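You operate a simulated robot arm through the tools that you are given. There is no shell and no other tool.

You run a simulated robot arm. Do the job below in one go: nothing can be reset, and whatever is moved stays where it is left.

TASK
Swap the turntable's grey disc for the size on the card.
Fine: clamp the new disc; the old disc goes on the bare end of the press rail.

It is judged by the outcome, as a careful person would: the job done as asked, and still so three seconds after it is handed in. It fails if anything else is knocked over, pushed out of place, dropped, spilled or broken.

THE ROBOT
A 7-joint arm with a two-finger gripper, fixed in place. Base frame: the origin is at the foot of the arm, x ahead of it, y to its left, z up; the work surface is at about z = 0. Lengths are in m, angles in rad, forces in N, time in s.
With the tool pointing down near the work surface it reaches from about 0.16 to 0.38 m from the base axis. Its first joint turns from -1.257 to 1.257 rad. Payload 0.6 kg.
Tool frame: the origin (TCP) lies between the finger pads and is the grasp point; the fingertips stand 0.022 m ahead of it; z points along the fingers, y is the line along which they close. Largest opening 0.092 m; the body of the gripper starts 0.065 m behind the TCP.
Orientation is that of the tool frame in the base frame, as a unit quaternion [x, y, z, w]. With the fingers straight down and closing along the base's y, the tool's x points along the base's -x, its y along +y and its z along -z.

THE INTERFACE
- The arm moves only by the tool jog_arm. Its arguments are lists of equal length, an entry for each row: "dr": the turn, a rotation vector about the base's x, y, z in rad, a list of three; "delta_pos": the shift along the base's x, y, z in mm, a list of three; "jaw": the gripper command, from -1 (fully open) to 1 (shut), values between in proportion. In form: {"dr": [[wx, wy, wz], ...], "delta_pos": [[dx, dy, dz], ...], "jaw": [jaw, ...]}. A call has 1 to 20 rows; each row is the pose to reach, as a shift and turn from the pose commanded when the call began. Rows are played at 5 a second. More than 0.05 m and 0.15 rad between two rows, or a gripper value outside its range, and nothing of the call is played. Where a pose cannot be reached the arm comes as near as it can. A force on the tool above 40 N (or 10 N above the force at the start of the call, whichever is more), or a blocked arm, ends the call early, and 0.2 s more pass. The fingers move at their own pace and stop on an object; they squeeze with about 21 N. The grip force told is the motor's: it shows also when the fingers shut on nothing. Time passes only in rows, and 0.2 s behind the last, so rows that repeat a pose let the fingers close. The reply holds the time, the measured pose of the TCP, the force on the tool along the base axes, the opening and the grip force, in the units named above and with some noise, with the torque about the TCP (base axes, N m) and any sound that the robot's microphone picked up.
- Cameras (640 x 400 px; columns grow to the right, rows downward): "scene" is fixed at [0.0694, -0.2899, 0.398]; the picture's right is [0.58, -0.82, 0.00], its down [-0.50, -0.36, -0.79] and it looks along [0.64, 0.45, -0.62] (base axes); focal length 214 px, centre (320, 200). "wrist" rides on the gripper at [0.071, 0.019, -0.102] in the tool frame; the picture's right is [-0.26, 0.96, 0.00], its down [-0.75, -0.21, -0.63] and it looks along [-0.60, -0.16, 0.78] (tool axes); focal length 280 px, centre (320, 200). There is no depth. A picture from a camera that has moved, and an enlarged one, comes with that camera's place and axes in the base frame and with its lens.
- camera(camera): a new picture of that camera. No time passes.
- inspect(camera, box): a new picture of the part [left, top, right, bottom] of that camera's present view, enlarged. No time passes.
- hand_in(): hands the job in; it is judged then, once.

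Places have to be worked out from the pictures, the camera data and where the tool is seen. Open the gripper and draw the arm clear of the work before you hand the job in, unless the task says otherwise.

The tools are called after "Request:" as a command line: name --argument value ..., lists and objects as JSON in quotes. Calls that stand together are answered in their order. jog_arm: Moves the arm, as the interface text tells. Its arguments: {"type":"object","properties":{"dr":{"type":"array"},"delta_pos":{"type":"array"},"jaw":{"type":"array"}},"required":["dr","delta_pos","jaw"]} The other tools are called the same way: camera (camera) takes a picture; inspect (camera, box) takes an enlarged picture of a part of a camera's view; hand_in () hands the job in.

At the start:

```text
t: 0.0
position: [0.2344, -0.031, 0.303]
ee_rot: [0.0, 1.0, 0.0, 0.001]
force: [-0.9, 0.4, -0.7]
wrist_torque: [-0.02, -0.05, -0.02]
grip_width: 0.0918
grasp_force: 0.1
```

scene: 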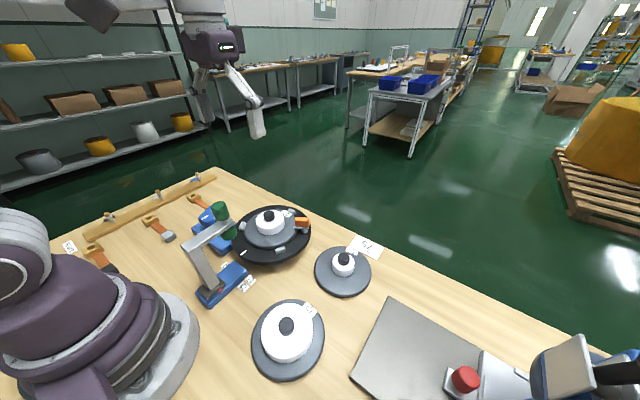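
wrist: 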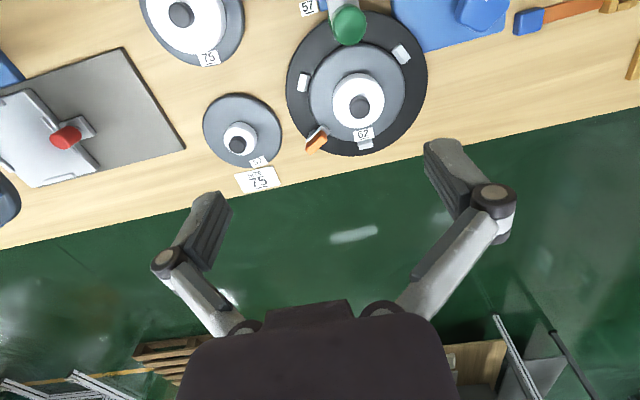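

I start by enlarging the parts of both views that hold the discs, the card, the turntable and the press rail.

Request:
inspect --camera "scene" --box '[180, 180, 400, 320]'

Request:
inspect --camera "scene" --box '[330, 280, 640, 400]'

Request:
inspect --camera "scene" --box '[50, 160, 270, 300]'

Request:
inspect --camera "wrist" --box '[120, 0, 440, 200]'

Request:
inspect --camera "wrist" --box '[270, 0, 450, 170]'

```text
2.86 times, centred on (290, 250) of scene
camera zoom: at [0.0694, -0.2899, 0.398], right [0.58, -0.82, 0.0], down [-0.5, -0.36, -0.79], along [0.64, 0.45, -0.62], focal length 613 px, centre (406, 57)
```

zoom: 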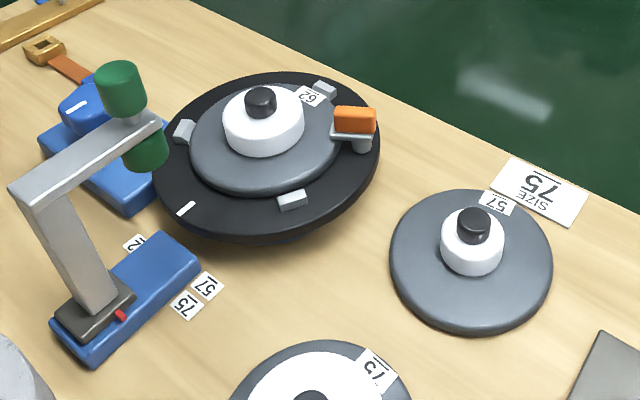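

```text
2.06 times, centred on (485, 340) of scene
camera zoom: at [0.0694, -0.2899, 0.398], right [0.58, -0.82, 0.0], down [-0.5, -0.36, -0.79], along [0.64, 0.45, -0.62], focal length 443 px, centre (-21, -89)
```

zoom: 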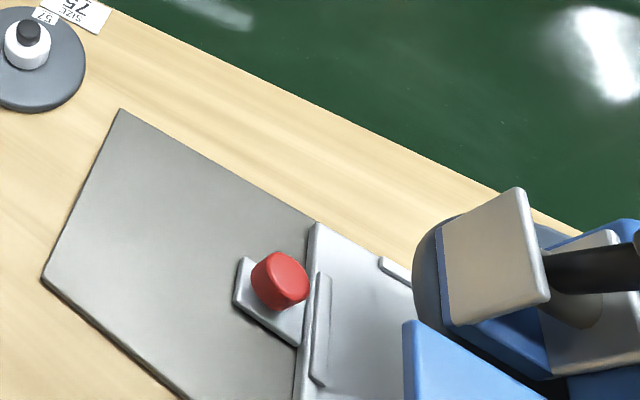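

```text
2.86 times, centred on (160, 230) of scene
camera zoom: at [0.0694, -0.2899, 0.398], right [0.58, -0.82, 0.0], down [-0.5, -0.36, -0.79], along [0.64, 0.45, -0.62], focal length 613 px, centre (777, 114)
```

zoom: 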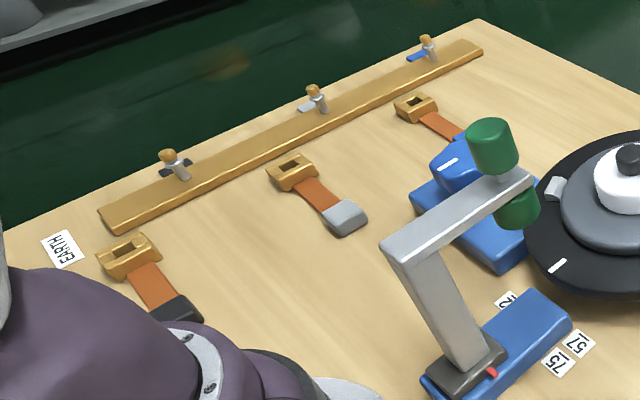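

```text
2.00 times, centred on (280, 100) of wrist
camera zoom: at [0.1617, -0.0116, 0.4042], right [0.26, 0.96, 0.0], down [0.75, -0.2, 0.63], along [0.6, -0.17, -0.78], focal length 561 px, centre (400, 400)
```

zoom: 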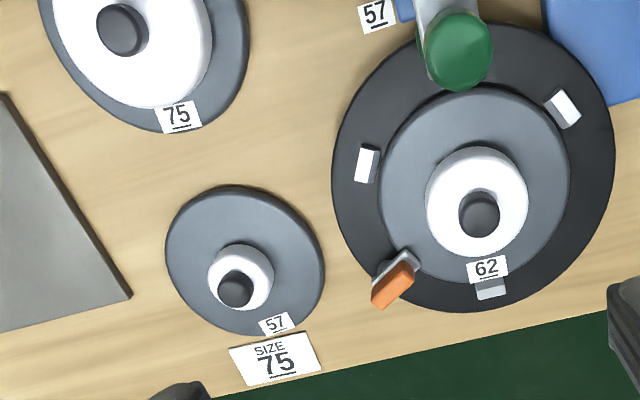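

```text
2.35 times, centred on (360, 85) of wrist
camera zoom: at [0.1617, -0.0116, 0.4042], right [0.26, 0.96, 0.0], down [0.75, -0.2, 0.63], along [0.6, -0.17, -0.78], focal length 660 px, centre (226, 471)
```

zoom: 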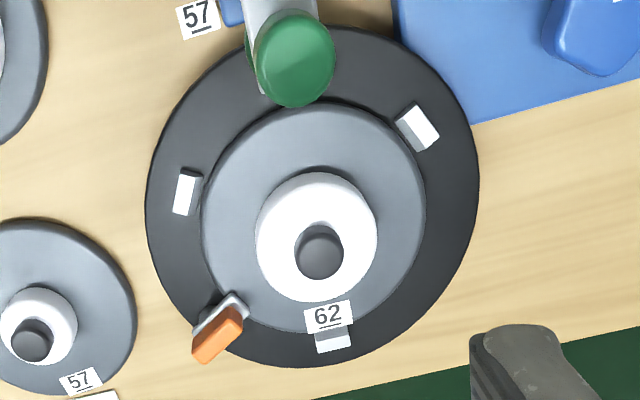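

The card says SIZE 75. The turntable holds disc 62, and there are spare discs 57 (about 0.31, -0.18) and 75 (about 0.145, -0.175). The press seems to be to the right at y < -0.28, so I turn the wrist camera that way, staying high, to look at it.

Request:
jog_arm --dr '[[0, 0, -0.15], [0, 0, -0.3], [0, 0, -0.45], [0, 0, -0.6], [0, 0, -0.75], [0, 0, -0.9]]' --delta_pos '[[-7, -15, 0], [-14, -30, 0], [-21, -45, 0], [-28, -60, 0], [-35, -75, 0], [-42, -90, 0]]' --jaw '[-1, -1, -1, -1, -1, -1]'

Request:
camera --camera "wrist"

Request:
camera --camera "scene"

```text
t: 1.4
position: [0.1896, -0.1217, 0.3038]
ee_rot: [0.436, 0.9, -0.001, 0.0]
force: [-0.4, -0.4, 0.3]
wrist_torque: [-0.01, 0.01, 0.02]
grip_width: 0.0919
grasp_force: 0.1
```

```text
taken
camera wrist: at [0.1607, -0.0531, 0.4051], right [0.92, 0.39, 0.0], down [0.31, -0.72, 0.63], along [0.24, -0.58, -0.78], focal length 280 px, centre (320, 200)
```

wrist: 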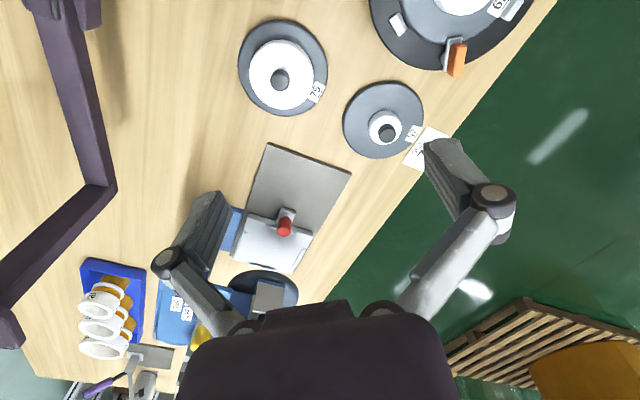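

```text
taken
```

scene: 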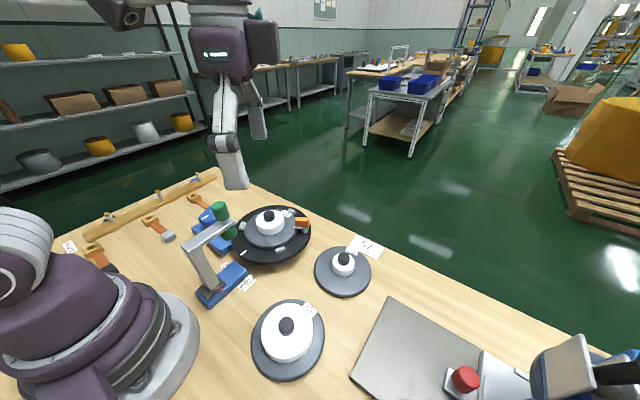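

Request:
inspect --camera "wrist" --box '[60, 130, 380, 400]'

Request:
inspect --camera "wrist" --box '[200, 130, 360, 310]'

```text
1.48 times, centred on (220, 265) of wrist
camera zoom: at [0.1607, -0.0531, 0.4051], right [0.92, 0.39, 0.0], down [0.31, -0.72, 0.63], along [0.24, -0.58, -0.78], focal length 415 px, centre (468, 104)
```

zoom: 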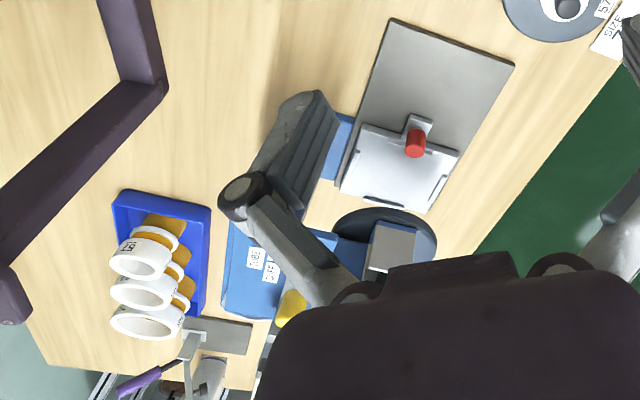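

```text
2.22 times, centred on (280, 220) of wrist
camera zoom: at [0.1607, -0.0531, 0.4051], right [0.92, 0.39, 0.0], down [0.31, -0.72, 0.63], along [0.24, -0.58, -0.78], focal length 623 px, centre (409, 156)
```

zoom: 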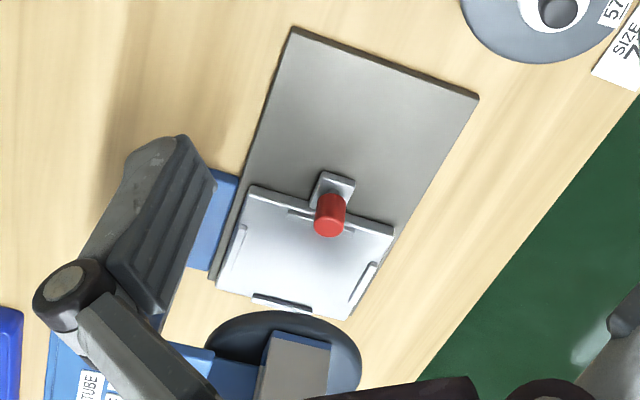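

The press rail is the flat grey plate (x about 0.165–0.312, starting at y about -0.28). The shuttle with the red knob sits at its far end, so the near end is bare. Next I look more closely at the turntable, the post with the green part, and the clamp.

Request:
jog_arm --dr '[[0, 0, 0.15], [0, 0, 0.3], [0, 0, 0.45], [0, 0, 0.6], [0, 0, 0.75], [0, 0, 0.9], [0, 0, 0.9]]' --delta_pos '[[0, 20, 0], [0, 40, 0], [0, 60, 0], [0, 80, 0], [0, 100, 0], [0, 120, 0], [0, 130, -20]]' --jaw '[-1, -1, -1, -1, -1, -1, -1]'

Request:
camera --camera "wrist"

Request:
inspect --camera "wrist" --box '[180, 20, 480, 220]'

```text
t: 3.0
position: [0.1922, 0.0079, 0.2828]
ee_rot: [-0.001, 1.0, -0.001, 0.0]
force: [-0.6, -0.7, -0.7]
wrist_torque: [0.04, 0.02, -0.02]
grip_width: 0.0923
grasp_force: 0.0
```

```text
taken
camera wrist: at [0.1194, 0.0285, 0.3839], right [0.26, 0.97, 0.0], down [0.75, -0.2, 0.63], along [0.6, -0.16, -0.78], focal length 280 px, centre (320, 200)
```

wrist: 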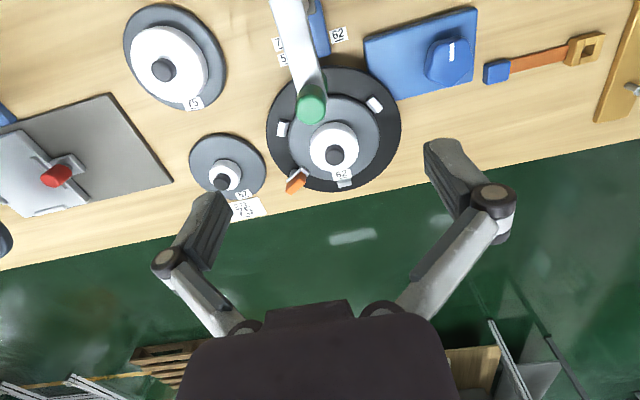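

```text
2.00 times, centred on (330, 120) of wrist
camera zoom: at [0.1194, 0.0285, 0.3839], right [0.26, 0.97, 0.0], down [0.75, -0.2, 0.63], along [0.6, -0.16, -0.78], focal length 561 px, centre (300, 360)
```

zoom: 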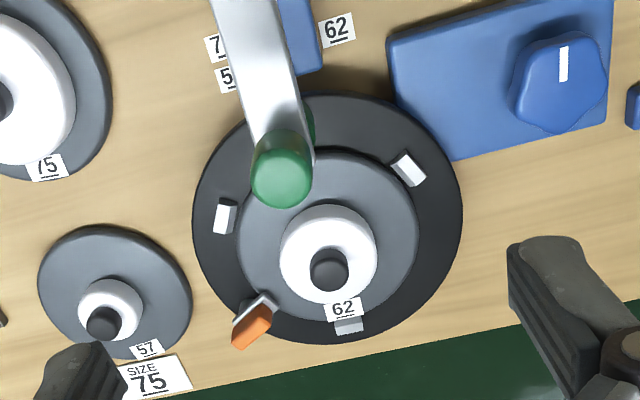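

I swing the camera round to look toward +y at the turntable from its right side, to see how the clamp works and whether the green part overhangs the disc.

Request:
jog_arm --dr '[[0, 0, 0.15], [0, 0, 0.3], [0, 0, 0.45], [0, 0, 0.6], [0, 0, 0.75], [0, 0, 0.9], [0, 0, 1.05], [0, 0, 1.2], [0, 0, 1.35], [0, 0, 1.5]]' --delta_pos '[[8, -12, 0], [16, -24, 0], [24, -36, 0], [32, -48, 0], [40, -60, 0], [48, -72, 0], [56, -84, 0], [64, -96, 0], [72, -108, 0], [80, -120, -30]]' --jaw '[-1, -1, -1, -1, -1, -1, -1, -1, -1, -1]'

Request:
camera --camera "wrist"

Request:
camera --camera "scene"

```text
t: 5.2
position: [0.2731, -0.1124, 0.252]
ee_rot: [-0.683, 0.731, -0.001, 0.001]
force: [-0.3, -0.2, -0.9]
wrist_torque: [-0.01, 0.04, -0.02]
grip_width: 0.092
grasp_force: 0.0
```

```text
taken
camera wrist: at [0.247, -0.1806, 0.3536], right [-0.94, 0.33, 0.0], down [0.25, 0.74, 0.63], along [0.21, 0.59, -0.78], focal length 280 px, centre (320, 200)
```

wrist: 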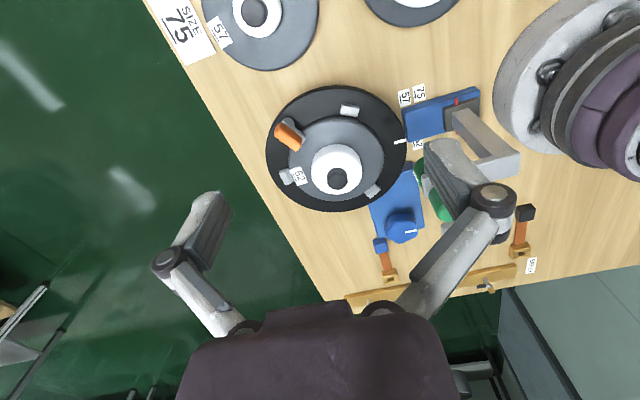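

```text
taken
```

scene: 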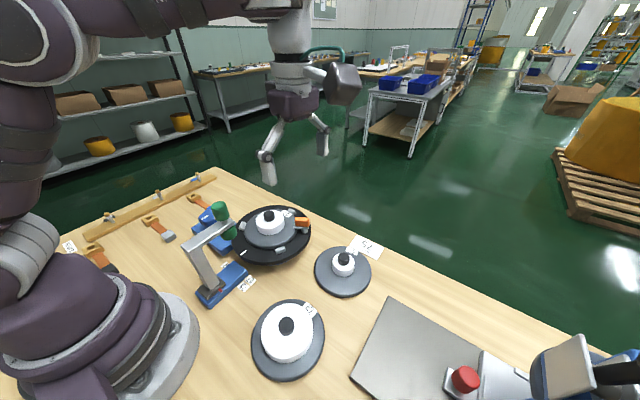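

Request:
inspect --camera "wrist" --box '[250, 70, 430, 220]'

Request:
inspect --camera "wrist" --box '[370, 70, 540, 250]'

```text
2.67 times, centred on (340, 145) of wrist
camera zoom: at [0.247, -0.1806, 0.3536], right [-0.94, 0.33, 0.0], down [0.25, 0.74, 0.63], along [0.21, 0.59, -0.78], focal length 748 px, centre (267, 347)
```

zoom: 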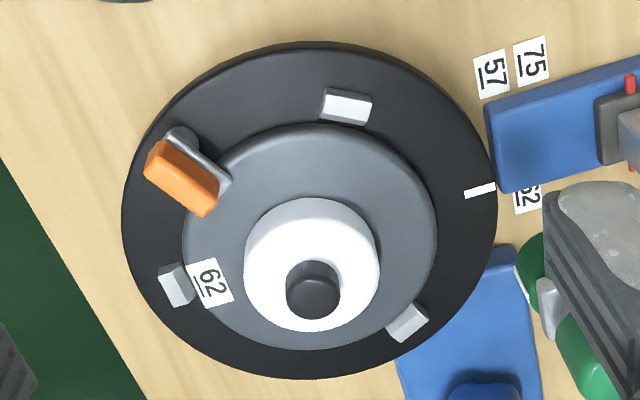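

```text
2.22 times, centred on (455, 160) of wrist
camera zoom: at [0.247, -0.1806, 0.3536], right [-0.94, 0.33, 0.0], down [0.25, 0.74, 0.63], along [0.21, 0.59, -0.78], focal length 623 px, centre (20, 289)
```

zoom: 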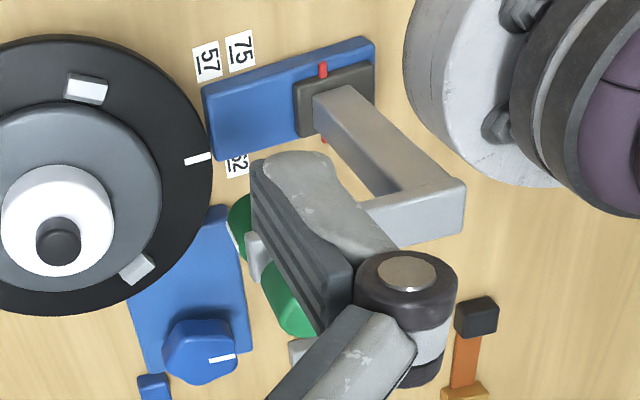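

The slide with the green rollers is drawn back from the disc and clear of it, so I'll leave it alone. The clamp looks like a post with a blade and an orange handle pointing radially inward over the disc edge, so I lower the camera to see it closely.

Request:
jog_arm --dr '[[0, 0, 0], [0, 0, 0], [0, 0, 0]]' --delta_pos '[[10, -15, -30], [20, -30, -60], [30, -40, -90]]' --jaw '[-1, -1, -1]'

Request:
camera --camera "wrist"

Request:
inspect --camera "wrist" --box '[200, 80, 420, 240]'

```text
t: 6.0
position: [0.301, -0.1514, 0.163]
ee_rot: [-0.682, 0.731, 0.0, 0.001]
force: [0.9, -0.6, -0.4]
wrist_torque: [-0.03, 0.0, 0.01]
grip_width: 0.0918
grasp_force: 0.0
```

```text
taken
camera wrist: at [0.2758, -0.2201, 0.2638], right [-0.94, 0.33, 0.0], down [0.26, 0.74, 0.63], along [0.21, 0.59, -0.78], focal length 280 px, centre (320, 200)
```

wrist: 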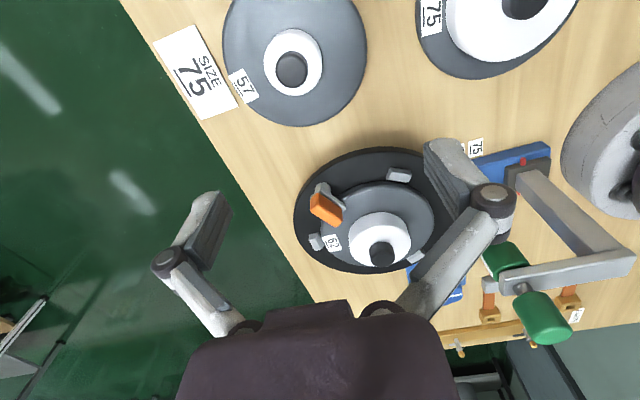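

```text
2.50 times, centred on (310, 160) of wrist
camera zoom: at [0.2758, -0.2201, 0.2638], right [-0.94, 0.33, 0.0], down [0.26, 0.74, 0.63], along [0.21, 0.59, -0.78], focal length 701 px, centre (345, 300)
```

zoom: 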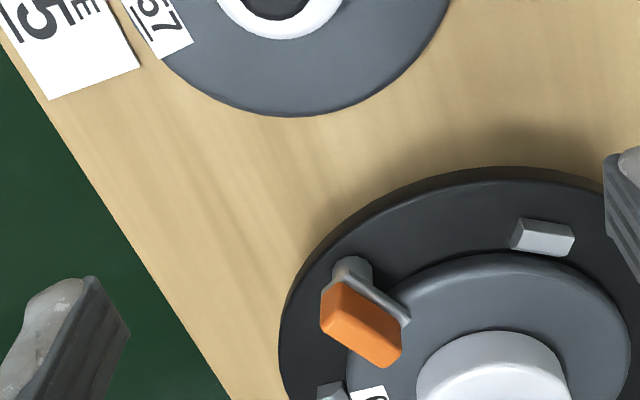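

I zoom further on the clamp and disc knobs from both cameras to measure the parts.

Request:
inspect --camera "wrist" --box '[295, 170, 365, 230]'

Request:
inspect --camera "scene" --box '[270, 190, 330, 240]'

Request:
inspect --camera "scene" --box '[225, 195, 320, 275]'

Request:
inspect --camera "scene" --box '[240, 290, 340, 390]'

```text
6.67 times, centred on (330, 200) of wrist
camera zoom: at [0.2758, -0.2201, 0.2638], right [-0.94, 0.33, 0.0], down [0.26, 0.74, 0.63], along [0.21, 0.59, -0.78], focal length 1869 px, centre (253, 200)
```

zoom: 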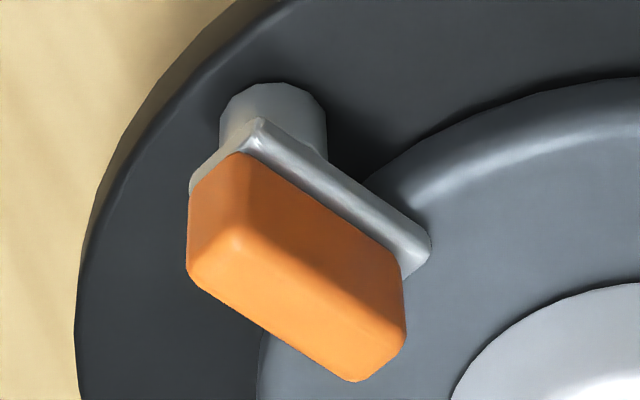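

```text
8.00 times, centred on (300, 215) of scene
camera zoom: at [0.0694, -0.2899, 0.398], right [0.58, -0.82, 0.0], down [-0.5, -0.36, -0.79], along [0.64, 0.45, -0.62], focal length 1716 px, centre (480, 80)
```

zoom: 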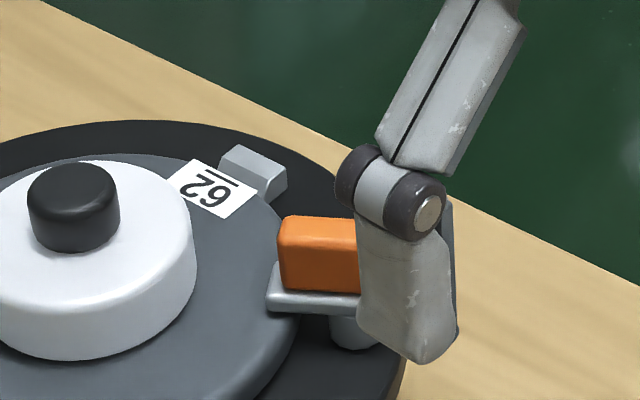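

```text
5.00 times, centred on (272, 235) of scene
camera zoom: at [0.0694, -0.2899, 0.398], right [0.58, -0.82, 0.0], down [-0.5, -0.36, -0.79], along [0.64, 0.45, -0.62], focal length 1072 px, centre (558, 25)
```

zoom: 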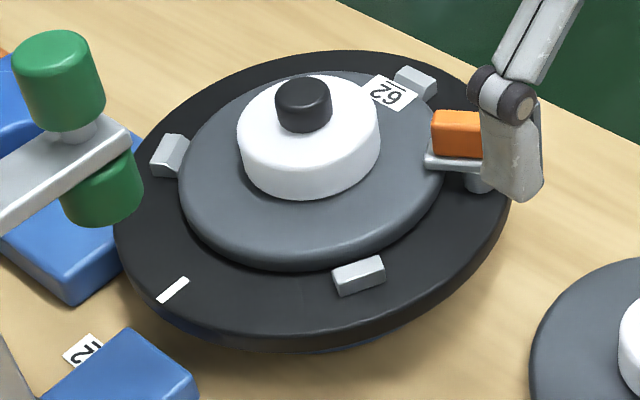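

```text
4.00 times, centred on (290, 340) of scene
camera zoom: at [0.0694, -0.2899, 0.398], right [0.58, -0.82, 0.0], down [-0.5, -0.36, -0.79], along [0.64, 0.45, -0.62], focal length 858 px, centre (440, -360)
```

zoom: 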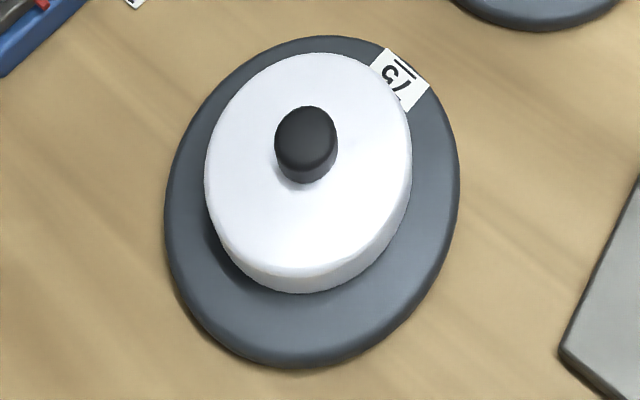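

I've worked out a lot: turntable centre about (0.289, 0.000), platter top z about 0.0395, disc-62 knob top z about 0.087, and clamp handle centre (0.325, -0.061, 0.070) lying radially over its post. Now I swing back toward the press rail to measure the bare end and the 75 disc from closer.

Request:
jog_arm --dr '[[0, 0, 0], [0, 0, -0.15], [0, 0, -0.3], [0, 0, -0.45], [0, 0, -0.6], [0, 0, -0.75], [0, 0, -0.9], [0, 0, -1.05], [0, 0, -1.2], [0, 0, -1.35], [0, 0, -1.5], [0, 0, -1.65], [0, 0, -1.8], [0, 0, -1.95], [0, 0, -2.1], [0, 0, -2.25], [0, 0, -2.4]]' --delta_pos '[[0, 0, 40], [-10, 0, 80], [-20, 0, 100], [-30, 0, 100], [-40, 0, 100], [-50, 0, 100], [-60, 0, 100], [-70, 0, 100], [-80, 0, 100], [-85, 0, 100], [-90, 0, 100], [-95, -5, 100], [-100, -10, 100], [-100, -15, 100], [-100, -20, 100], [-100, -20, 100], [-100, -20, 100]]' --jaw '[-1, -1, -1, -1, -1, -1, -1, -1, -1, -1, -1, -1, -1, -1, -1, -1, -1]'

Request:
camera --camera "wrist"

Request:
inspect --camera "wrist" --box '[200, 80, 400, 280]'

Request:
inspect --camera "scene" --box '[210, 180, 330, 280]'

```text
t: 9.6
position: [0.2001, -0.1725, 0.2636]
ee_rot: [0.436, 0.9, -0.001, -0.001]
force: [-0.4, 0.4, 0.3]
wrist_torque: [-0.01, 0.01, 0.01]
grip_width: 0.0919
grasp_force: 0.0
```

```text
taken
camera wrist: at [0.1717, -0.1035, 0.3638], right [0.92, 0.39, 0.0], down [0.31, -0.72, 0.63], along [0.24, -0.58, -0.78], focal length 280 px, centre (320, 200)
```

wrist: 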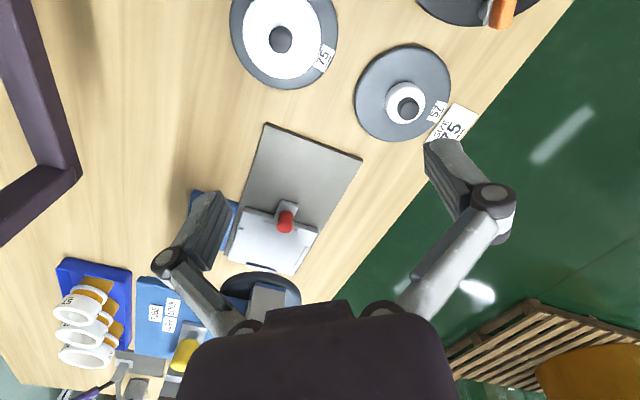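

```text
2.00 times, centred on (300, 180) of wrist
camera zoom: at [0.1717, -0.1035, 0.3638], right [0.92, 0.39, 0.0], down [0.31, -0.72, 0.63], along [0.24, -0.58, -0.78], focal length 561 px, centre (360, 240)
```

zoom: 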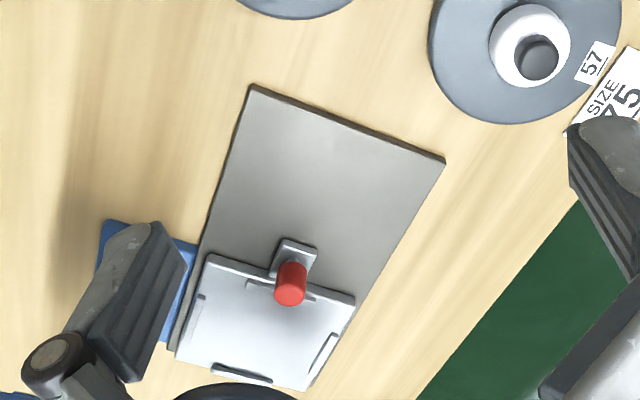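

```text
4.00 times, centred on (270, 230) of scene
camera zoom: at [0.0694, -0.2899, 0.398], right [0.58, -0.82, 0.0], down [-0.5, -0.36, -0.79], along [0.64, 0.45, -0.62], focal length 858 px, centre (520, 80)
```

zoom: 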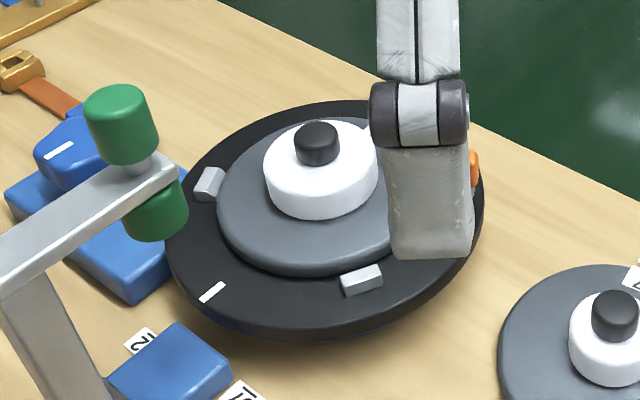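

The rail's near edge is at y about -0.273 (x 0.166–0.311), and the shuttle's knob bracket starts at y about -0.386 (x 0.224–0.254). A disc of 0.06 radius centred near (0.22, -0.322) fits the bare end, so I test with the empty gripper whether the arm can reach there.

Request:
jog_arm --dr '[[0, 0, 0], [0, 0, 0], [0, 0, -0.07], [0, 0, -0.07], [0, 0, -0.07], [0, 0, -0.07], [0, 0, -0.07], [0, 0, -0.07]]' --delta_pos '[[8, -45, 0], [15, -90, -20], [20, -130, -50], [22, -150, -90], [22, -150, -130], [22, -150, -170], [22, -150, -190], [22, -150, -190]]' --jaw '[-1, -0.5, 0, 0, 0, 0, 0, 0]'

Request:
camera --camera "wrist"

Request:
camera --camera "scene"

```text
refused: row 3 steps farther than a row can; nothing moved
```

```text
taken
camera wrist: at [0.1717, -0.1035, 0.3638], right [0.92, 0.39, 0.0], down [0.31, -0.72, 0.63], along [0.24, -0.58, -0.78], focal length 280 px, centre (320, 200)
```

wrist: 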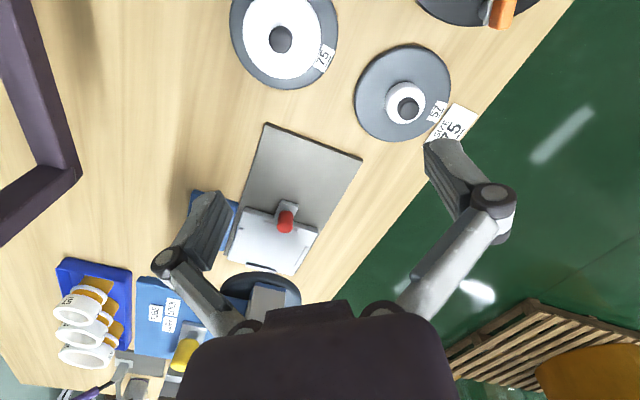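

```text
taken
```

scene: 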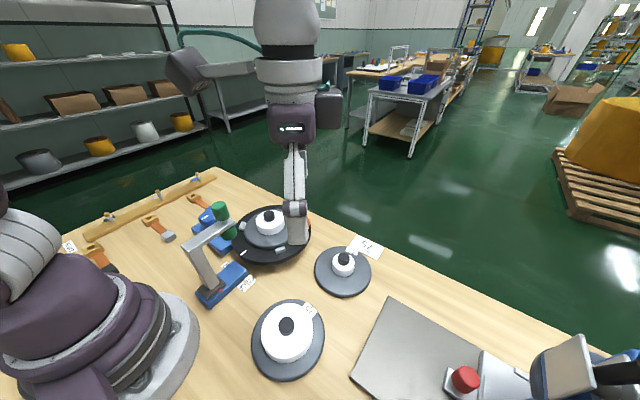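

One step was over 50 mm, so nothing moved. I resend it with smaller steps.

Request:
jog_arm --dr '[[0, 0, 0], [0, 0, 0], [0, 0, -0.07], [0, 0, -0.07], [0, 0, -0.07], [0, 0, -0.07], [0, 0, -0.07], [0, 0, -0.07], [0, 0, -0.07]]' --delta_pos '[[6, -40, 0], [12, -80, -15], [17, -115, -40], [22, -145, -70], [22, -150, -105], [22, -150, -140], [22, -150, -170], [22, -150, -190], [22, -150, -190]]' --jaw '[-1, -0.5, 0, 0, 0, 0, 0, 0, 0]'

Request:
camera --camera "wrist"

Request:
camera --camera "scene"

```text
t: 11.6
position: [0.2177, -0.3139, 0.0707]
ee_rot: [0.466, 0.885, -0.002, 0.0]
force: [-0.1, 0.7, -0.5]
wrist_torque: [-0.01, -0.01, 0.04]
grip_width: 0.0462
grasp_force: 0.1
out of reach, approached as far as the arm can: row 3, 4, 5, 6, 7, 8, 9
```

```text
taken
camera wrist: at [0.1926, -0.2435, 0.1722], right [0.94, 0.33, 0.0], down [0.26, -0.74, 0.63], along [0.2, -0.59, -0.78], focal length 280 px, centre (320, 200)
```

wrist: 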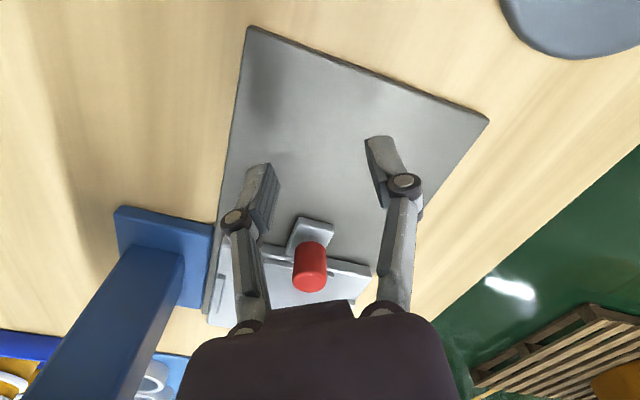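

```text
taken
```

scene: 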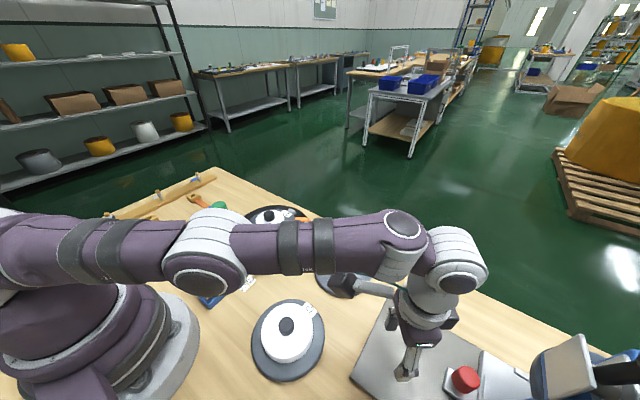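

The arm reaches r about 0.382, so a drop point near (0.21, -0.318) is feasible and clear of the shuttle bracket. Now I go up and over to above the clamp handle (0.325, -0.061), turning the fingers so they close across it.

Request:
jog_arm --dr '[[0, 0, 0], [0, 0, 0], [0, 0, 0], [0, 0, 0], [0, 0, -0.04], [0, 0, -0.077], [0, 0, -0.077], [0, 0, -0.077], [0, 0, -0.077], [0, 0, -0.077]]' --delta_pos '[[0, 5, 45], [0, 10, 90], [10, 45, 120], [25, 90, 120], [40, 130, 120], [55, 165, 120], [70, 200, 120], [85, 230, 120], [100, 250, 120], [105, 253, 115]]' --jaw '[0, 0, 0, 0, 0, 0, 0, 0, 0, 0]'

Request:
camera --camera "wrist"

Request:
inspect --camera "scene" --box '[220, 130, 360, 280]'

```text
t: 13.8
position: [0.3223, -0.0603, 0.1891]
ee_rot: [0.501, 0.866, -0.001, 0.0]
force: [-0.1, -0.2, 0.3]
wrist_torque: [0.03, -0.03, 0.08]
grip_width: 0.0458
grasp_force: 0.1
```

```text
taken
camera wrist: at [0.3024, 0.0111, 0.289], right [0.97, 0.25, 0.0], down [0.2, -0.75, 0.63], along [0.16, -0.61, -0.78], focal length 280 px, centre (320, 200)
```

wrist: 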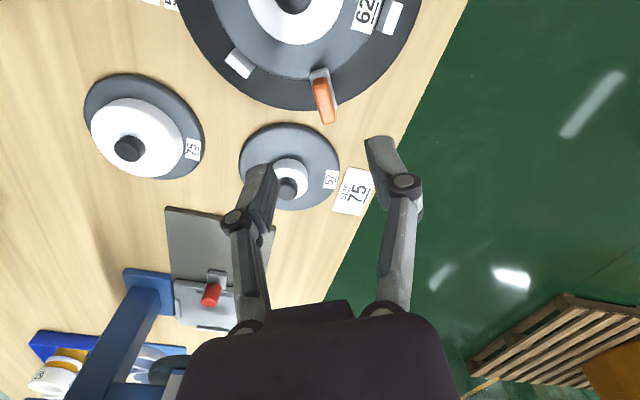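

```text
2.67 times, centred on (290, 205) of scene
camera zoom: at [0.0694, -0.2899, 0.398], right [0.58, -0.82, 0.0], down [-0.5, -0.36, -0.79], along [0.64, 0.45, -0.62], focal length 572 px, centre (400, 187)
```

zoom: 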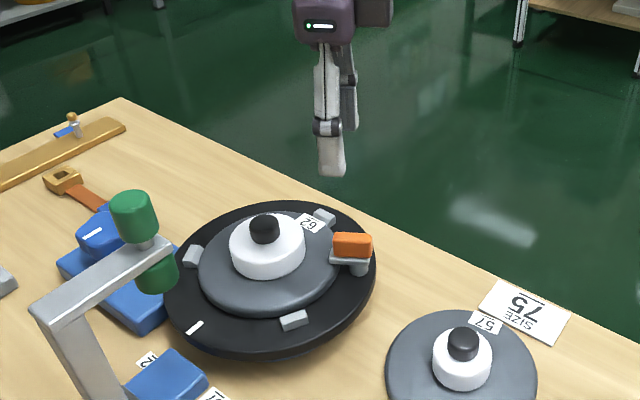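

The gripper is above the clamp. I zoom in on the handle from here to refine where it is and which way it points before going down.

Request:
inspect --camera "wrist" --box '[290, 50, 370, 130]'

Request:
inspect --camera "scene" --box '[280, 195, 330, 235]'

Request:
inspect --camera "wrist" --box '[70, 60, 220, 190]'

```text
5.00 times, centred on (330, 90) of wrist
camera zoom: at [0.3024, 0.0111, 0.289], right [0.97, 0.25, 0.0], down [0.2, -0.75, 0.63], along [0.16, -0.61, -0.78], focal length 1402 px, centre (270, 750)
```

zoom: 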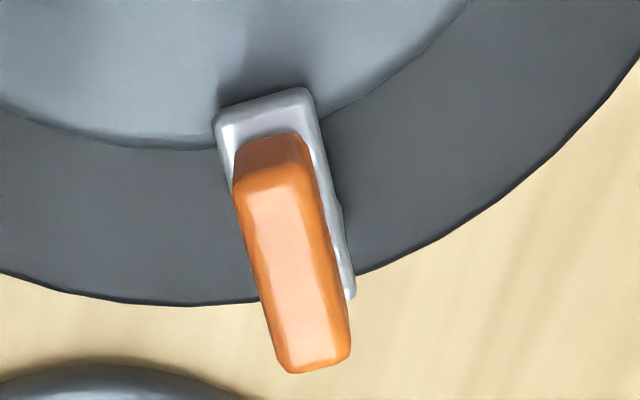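

```text
10.00 times, centred on (305, 215) of scene
camera zoom: at [0.0694, -0.2899, 0.398], right [0.58, -0.82, 0.0], down [-0.5, -0.36, -0.79], along [0.64, 0.45, -0.62], focal length 2145 px, centre (470, 50)
```

zoom: 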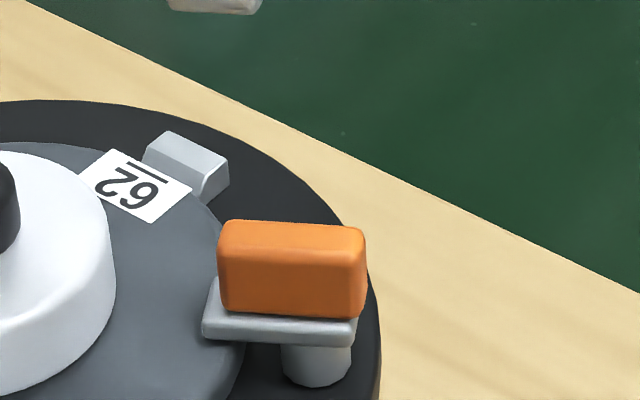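

```text
3.08 times, centred on (145, 125) of wrist
camera zoom: at [0.3024, 0.0111, 0.289], right [0.97, 0.25, 0.0], down [0.2, -0.75, 0.63], along [0.16, -0.61, -0.78], focal length 863 px, centre (858, 431)
```

zoom: 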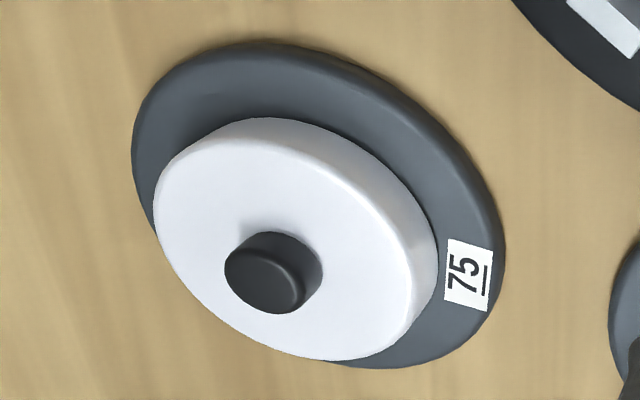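

The handle's top-face centre is at about (0.3255, -0.0625), spanning z 0.0615–0.081, about 11 mm wide, with its axis near -61°. I go down so the fingertips stop about 2 mm above the blade, in two stages, checking the arm against the gantry on the way.

Request:
jog_arm --dr '[[0, 0, 0], [0, 0, 0], [0, 0, 0]]' --delta_pos '[[3, -2, -30], [3, -2, -65], [3, -2, -65]]' --jaw '[0, 0, 0]'

Request:
camera --camera "scene"

Request:
camera --camera "wrist"

```text
t: 14.6
position: [0.3266, -0.0622, 0.1227]
ee_rot: [0.5, 0.866, -0.001, 0.001]
force: [-0.1, 0.8, 0.7]
wrist_torque: [-0.02, 0.02, 0.02]
grip_width: 0.046
grasp_force: 0.2
```

```text
taken
```

scene: 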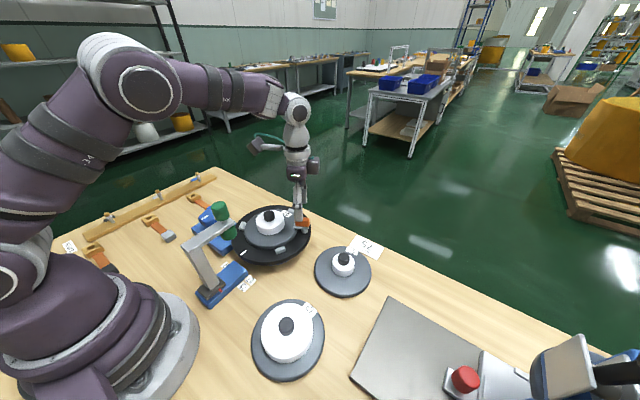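

```text
taken
camera wrist: at [0.3071, 0.0104, 0.2239], right [0.97, 0.26, 0.0], down [0.2, -0.75, 0.63], along [0.16, -0.6, -0.78], focal length 280 px, centre (320, 200)
```

wrist: 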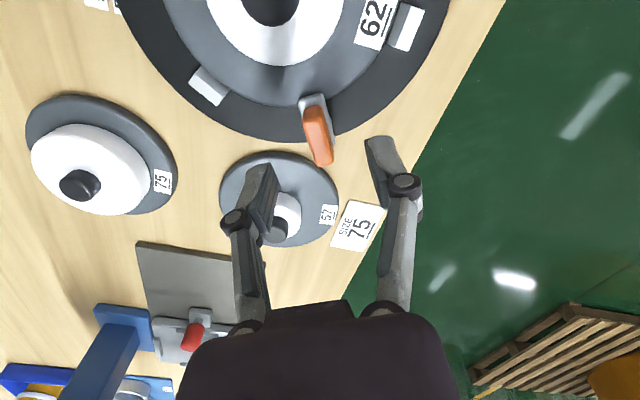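

The arm is well above the gantry. I lower the last 36 mm so the fingers straddle the orange handle, then look before closing.

Request:
jog_arm --dr '[[0, 0, 0], [0, 0, 0], [0, 0, 0]]' --delta_pos '[[-1, 0, -18], [-1, 0, -36], [-1, 0, -36]]' --jaw '[0, 0, 0]'

Request:
inspect --camera "wrist" --box '[220, 80, 420, 280]'

Request:
inspect --camera "scene" --box '[265, 180, 335, 240]'

```text
t: 15.4
position: [0.3245, -0.0605, 0.0867]
ee_rot: [0.5, 0.866, -0.002, 0.0]
force: [0.1, -0.1, -0.6]
wrist_torque: [0.04, -0.03, -0.04]
grip_width: 0.0458
grasp_force: 0.1
```

```text
2.00 times, centred on (320, 180) of wrist
camera zoom: at [0.3057, 0.0108, 0.1878], right [0.97, 0.26, 0.0], down [0.2, -0.75, 0.63], along [0.16, -0.6, -0.78], focal length 561 px, centre (320, 240)
```

zoom: 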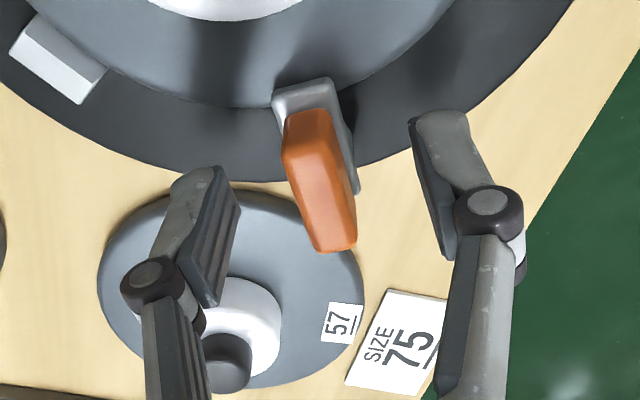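

```text
6.67 times, centred on (300, 210) of scene
camera zoom: at [0.0694, -0.2899, 0.398], right [0.58, -0.82, 0.0], down [-0.5, -0.36, -0.79], along [0.64, 0.45, -0.62], focal length 1430 px, centre (453, 133)
```

zoom: 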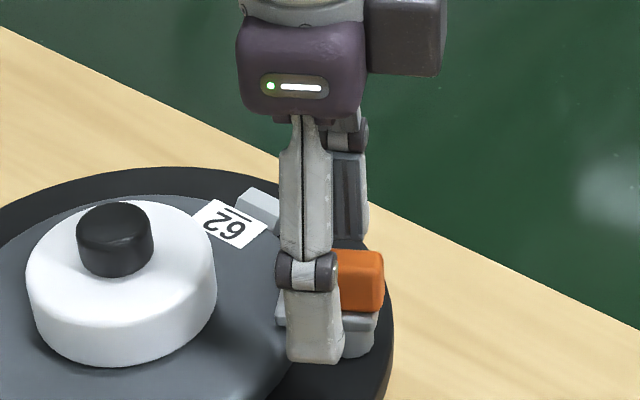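

The handle sits between the fingers. I nudge outward by about 2 mm and close on it.

Request:
jog_arm --dr '[[0, 0, 0], [0, 0, 0], [0, 0, 0], [0, 0, 0], [0, 0, 0]]' --delta_pos '[[1, -1.8, 0], [1, -1.8, 0], [1, -1.8, 0], [1, -1.8, 0], [1, -1.8, 0]]' --jaw '[0, 0.5, 1, 1, 1]'

Request:
inspect --camera "wrist" --box '[220, 80, 420, 280]'

Request:
inspect --camera "scene" --box '[265, 180, 335, 240]'

```text
t: 16.6
position: [0.3271, -0.0638, 0.0855]
ee_rot: [0.5, 0.866, -0.001, -0.001]
force: [5.0, 1.3, -5.3]
wrist_torque: [-0.12, -0.19, -0.02]
grip_width: 0.012
grasp_force: 27.6
```

```text
2.00 times, centred on (320, 180) of wrist
camera zoom: at [0.3063, 0.009, 0.1881], right [0.97, 0.26, 0.0], down [0.2, -0.75, 0.63], along [0.16, -0.6, -0.78], focal length 561 px, centre (320, 240)
```

zoom: 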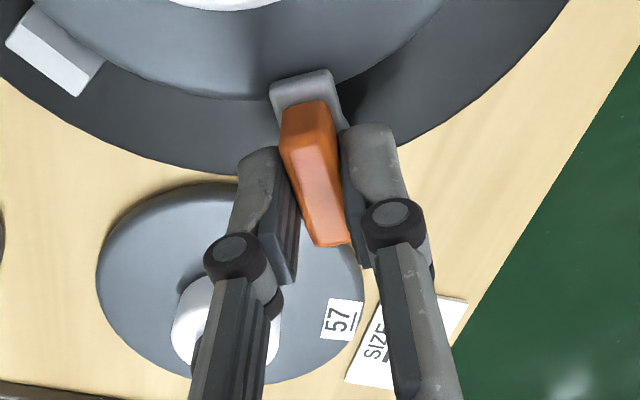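

```text
6.67 times, centred on (300, 210) of scene
camera zoom: at [0.0694, -0.2899, 0.398], right [0.58, -0.82, 0.0], down [-0.5, -0.36, -0.79], along [0.64, 0.45, -0.62], focal length 1430 px, centre (453, 133)
```

zoom: 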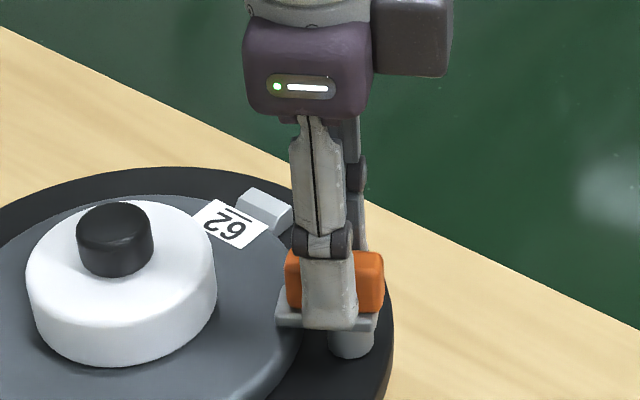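

The handle is gripped (12 mm wide, 27 N). I start swinging it counter-clockwise about its post in small steps and watch the torque.

Request:
jog_arm --dr '[[0, 0, 0.07], [0, 0, 0.14], [0, 0, 0.21], [0, 0, 0.28], [0, 0, 0.35]]' --delta_pos '[[0, 0, 0], [-0.2, -0.2, 0], [-0.3, -0.3, 0], [-0.4, -0.4, 0], [-0.5, -0.6, 0]]' --jaw '[1, 1, 1, 1, 1]'

Request:
inspect --camera "wrist" --box '[220, 80, 420, 280]'

Request:
inspect --camera "scene" --box '[225, 180, 335, 280]'

```text
t: 17.8
position: [0.3249, -0.0638, 0.0861]
ee_rot: [0.341, 0.94, 0.0, 0.001]
force: [5.5, 7.0, 16.1]
wrist_torque: [0.4, 0.2, 0.04]
grip_width: 0.0119
grasp_force: 28.1
```

```text
2.00 times, centred on (320, 180) of wrist
camera zoom: at [0.2819, -0.0028, 0.1876], right [0.82, 0.57, 0.0], down [0.45, -0.64, 0.63], along [0.36, -0.51, -0.78], focal length 561 px, centre (320, 240)
```

zoom: 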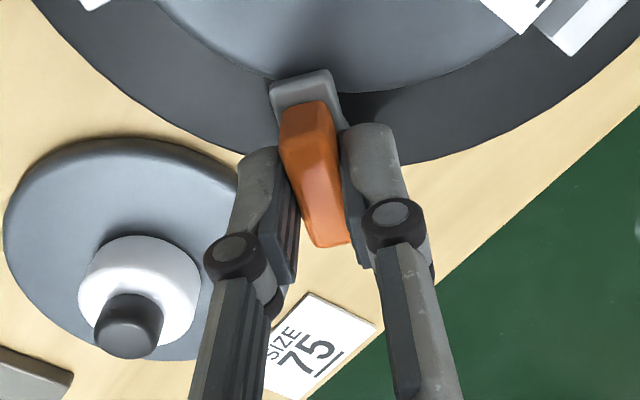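

```text
4.00 times, centred on (280, 230) of scene
camera zoom: at [0.0693, -0.2899, 0.398], right [0.58, -0.82, 0.0], down [-0.5, -0.36, -0.79], along [0.64, 0.45, -0.62], focal length 858 px, centre (480, 80)
```

zoom: 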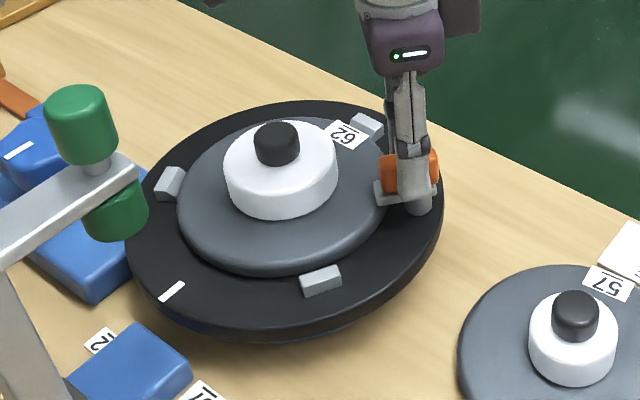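

The clamp is turning with the tool and the turntable stays put. The force has risen to 16 N along +z, which suggests the handle rises as it turns, so I continue in small steps with a slight raise.

Request:
jog_arm --dr '[[0, 0, 0], [0, 0, 0.06], [0, 0, 0.12], [0, 0, 0.18]]' --delta_pos '[[0, 0, 1], [-0.1, -0.3, 1.2], [-0.2, -0.5, 1.5], [-0.2, -0.6, 1.8]]' --jaw '[1, 1, 1, 1]'

Request:
inspect --camera "scene" --box '[270, 185, 330, 245]'

```text
t: 18.8
position: [0.3241, -0.0641, 0.0859]
ee_rot: [0.255, 0.967, -0.001, -0.003]
force: [4.4, 7.7, -20.1]
wrist_torque: [0.15, -0.04, 0.02]
grip_width: 0.0119
grasp_force: 27.8
```

```text
6.67 times, centred on (300, 215) of scene
camera zoom: at [0.0694, -0.2899, 0.398], right [0.58, -0.82, 0.0], down [-0.5, -0.36, -0.79], along [0.64, 0.45, -0.62], focal length 1430 px, centre (453, 100)
```

zoom: 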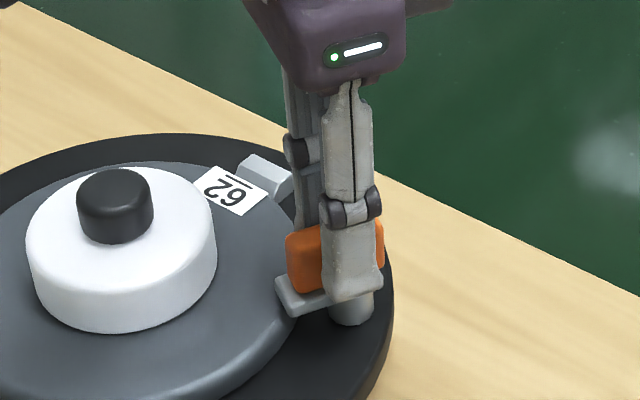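

Raising was wrong: the z reading did not change and the force flipped to -20 N, so the handle stays at one height. I back off 1 mm and keep swinging.

Request:
jog_arm --dr '[[0, 0, 0], [0, 0, 0.08], [0, 0, 0.16], [0, 0, 0.24], [0, 0, 0.32], [0, 0, 0.4]]' --delta_pos '[[0.2, 0.3, -1.0], [0.2, 0.3, -1.0], [0.2, 0.2, -1.0], [0.2, 0.1, -1.0], [0.2, 0, -1.0], [0.2, -0.1, -1.0]]' --jaw '[1, 1, 1, 1, 1, 1]'

Request:
inspect --camera "scene" --box '[270, 185, 330, 245]'

Request:
inspect --camera "wrist" --box '[220, 60, 420, 260]'

```text
t: 20.2
position: [0.3257, -0.0648, 0.0877]
ee_rot: [0.059, 0.998, -0.001, 0.002]
force: [-6.9, 12.0, 14.9]
wrist_torque: [0.21, -0.17, 0.03]
grip_width: 0.0119
grasp_force: 28.0
```

```text
6.67 times, centred on (300, 215) of scene
camera zoom: at [0.0693, -0.2899, 0.398], right [0.58, -0.82, 0.0], down [-0.5, -0.36, -0.79], along [0.64, 0.45, -0.62], focal length 1430 px, centre (453, 100)
```

zoom: 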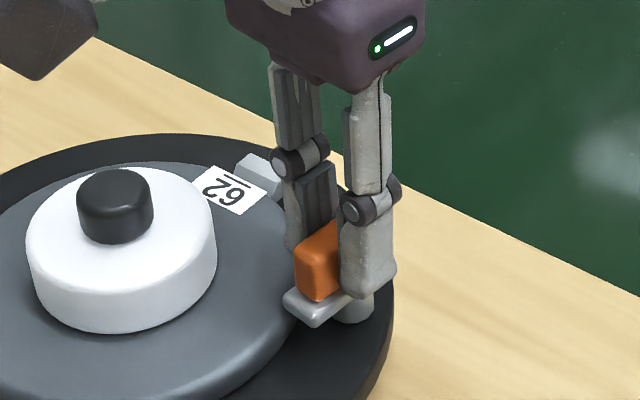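

```text
2.00 times, centred on (320, 160) of wrist
camera zoom: at [0.256, -0.037, 0.1881], right [0.37, 0.93, 0.0], down [0.72, -0.29, 0.63], along [0.58, -0.23, -0.78], focal length 561 px, centre (320, 280)
```

zoom: 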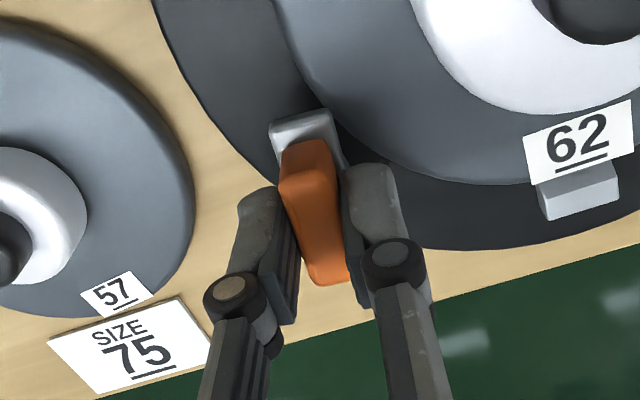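

About 53° swung, with the blade almost clear of the disc. I relieve the side forces slightly and continue to roughly 90°.

Request:
jog_arm --dr '[[0, 0, 0], [0, 0, 0.1], [0, 0, 0.2], [0, 0, 0.3], [0, 0, 0.4], [0, 0, 0.5]]' --delta_pos '[[-0.3, 0.6, 0.4], [-0.3, 0.6, 0.4], [-0.2, 0.6, 0.4], [-0.1, 0.5, 0.4], [0, 0.4, 0.4], [0.1, 0.3, 0.4]]' --jaw '[1, 1, 1, 1, 1, 1]'

Request:
inspect --camera "scene" --box '[270, 185, 330, 245]'

Request:
inspect --camera "wrist" --box '[220, 60, 420, 260]'

```text
t: 21.6
position: [0.3251, -0.0666, 0.0873]
ee_rot: [-0.189, 0.982, -0.002, 0.0]
force: [16.7, -27.2, -19.1]
wrist_torque: [-0.5, -0.24, -0.14]
grip_width: 0.0117
grasp_force: 27.9
```

```text
6.67 times, centred on (300, 215) of scene
camera zoom: at [0.0694, -0.2899, 0.398], right [0.58, -0.82, 0.0], down [-0.5, -0.36, -0.79], along [0.64, 0.45, -0.62], focal length 1430 px, centre (453, 100)
```

zoom: 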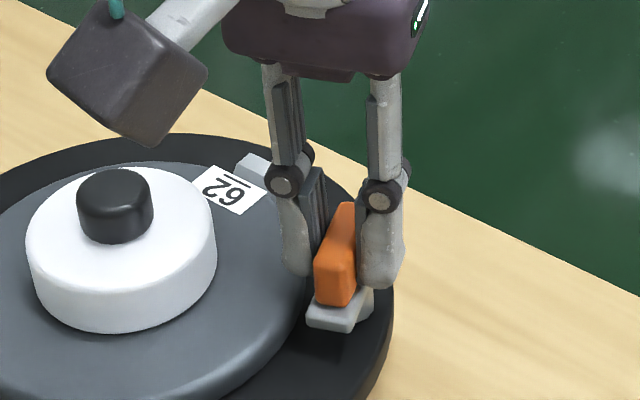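

```text
2.00 times, centred on (320, 160) of wrist
camera zoom: at [0.2509, -0.0741, 0.1887], right [-0.11, 0.99, 0.0], down [0.77, 0.09, 0.63], along [0.62, 0.07, -0.78], focal length 561 px, centre (320, 280)
```

zoom: 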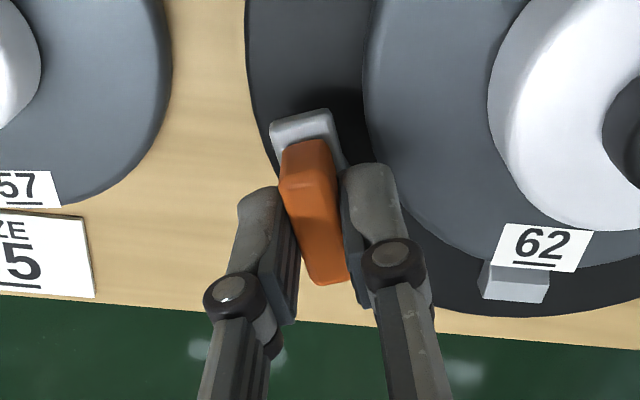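

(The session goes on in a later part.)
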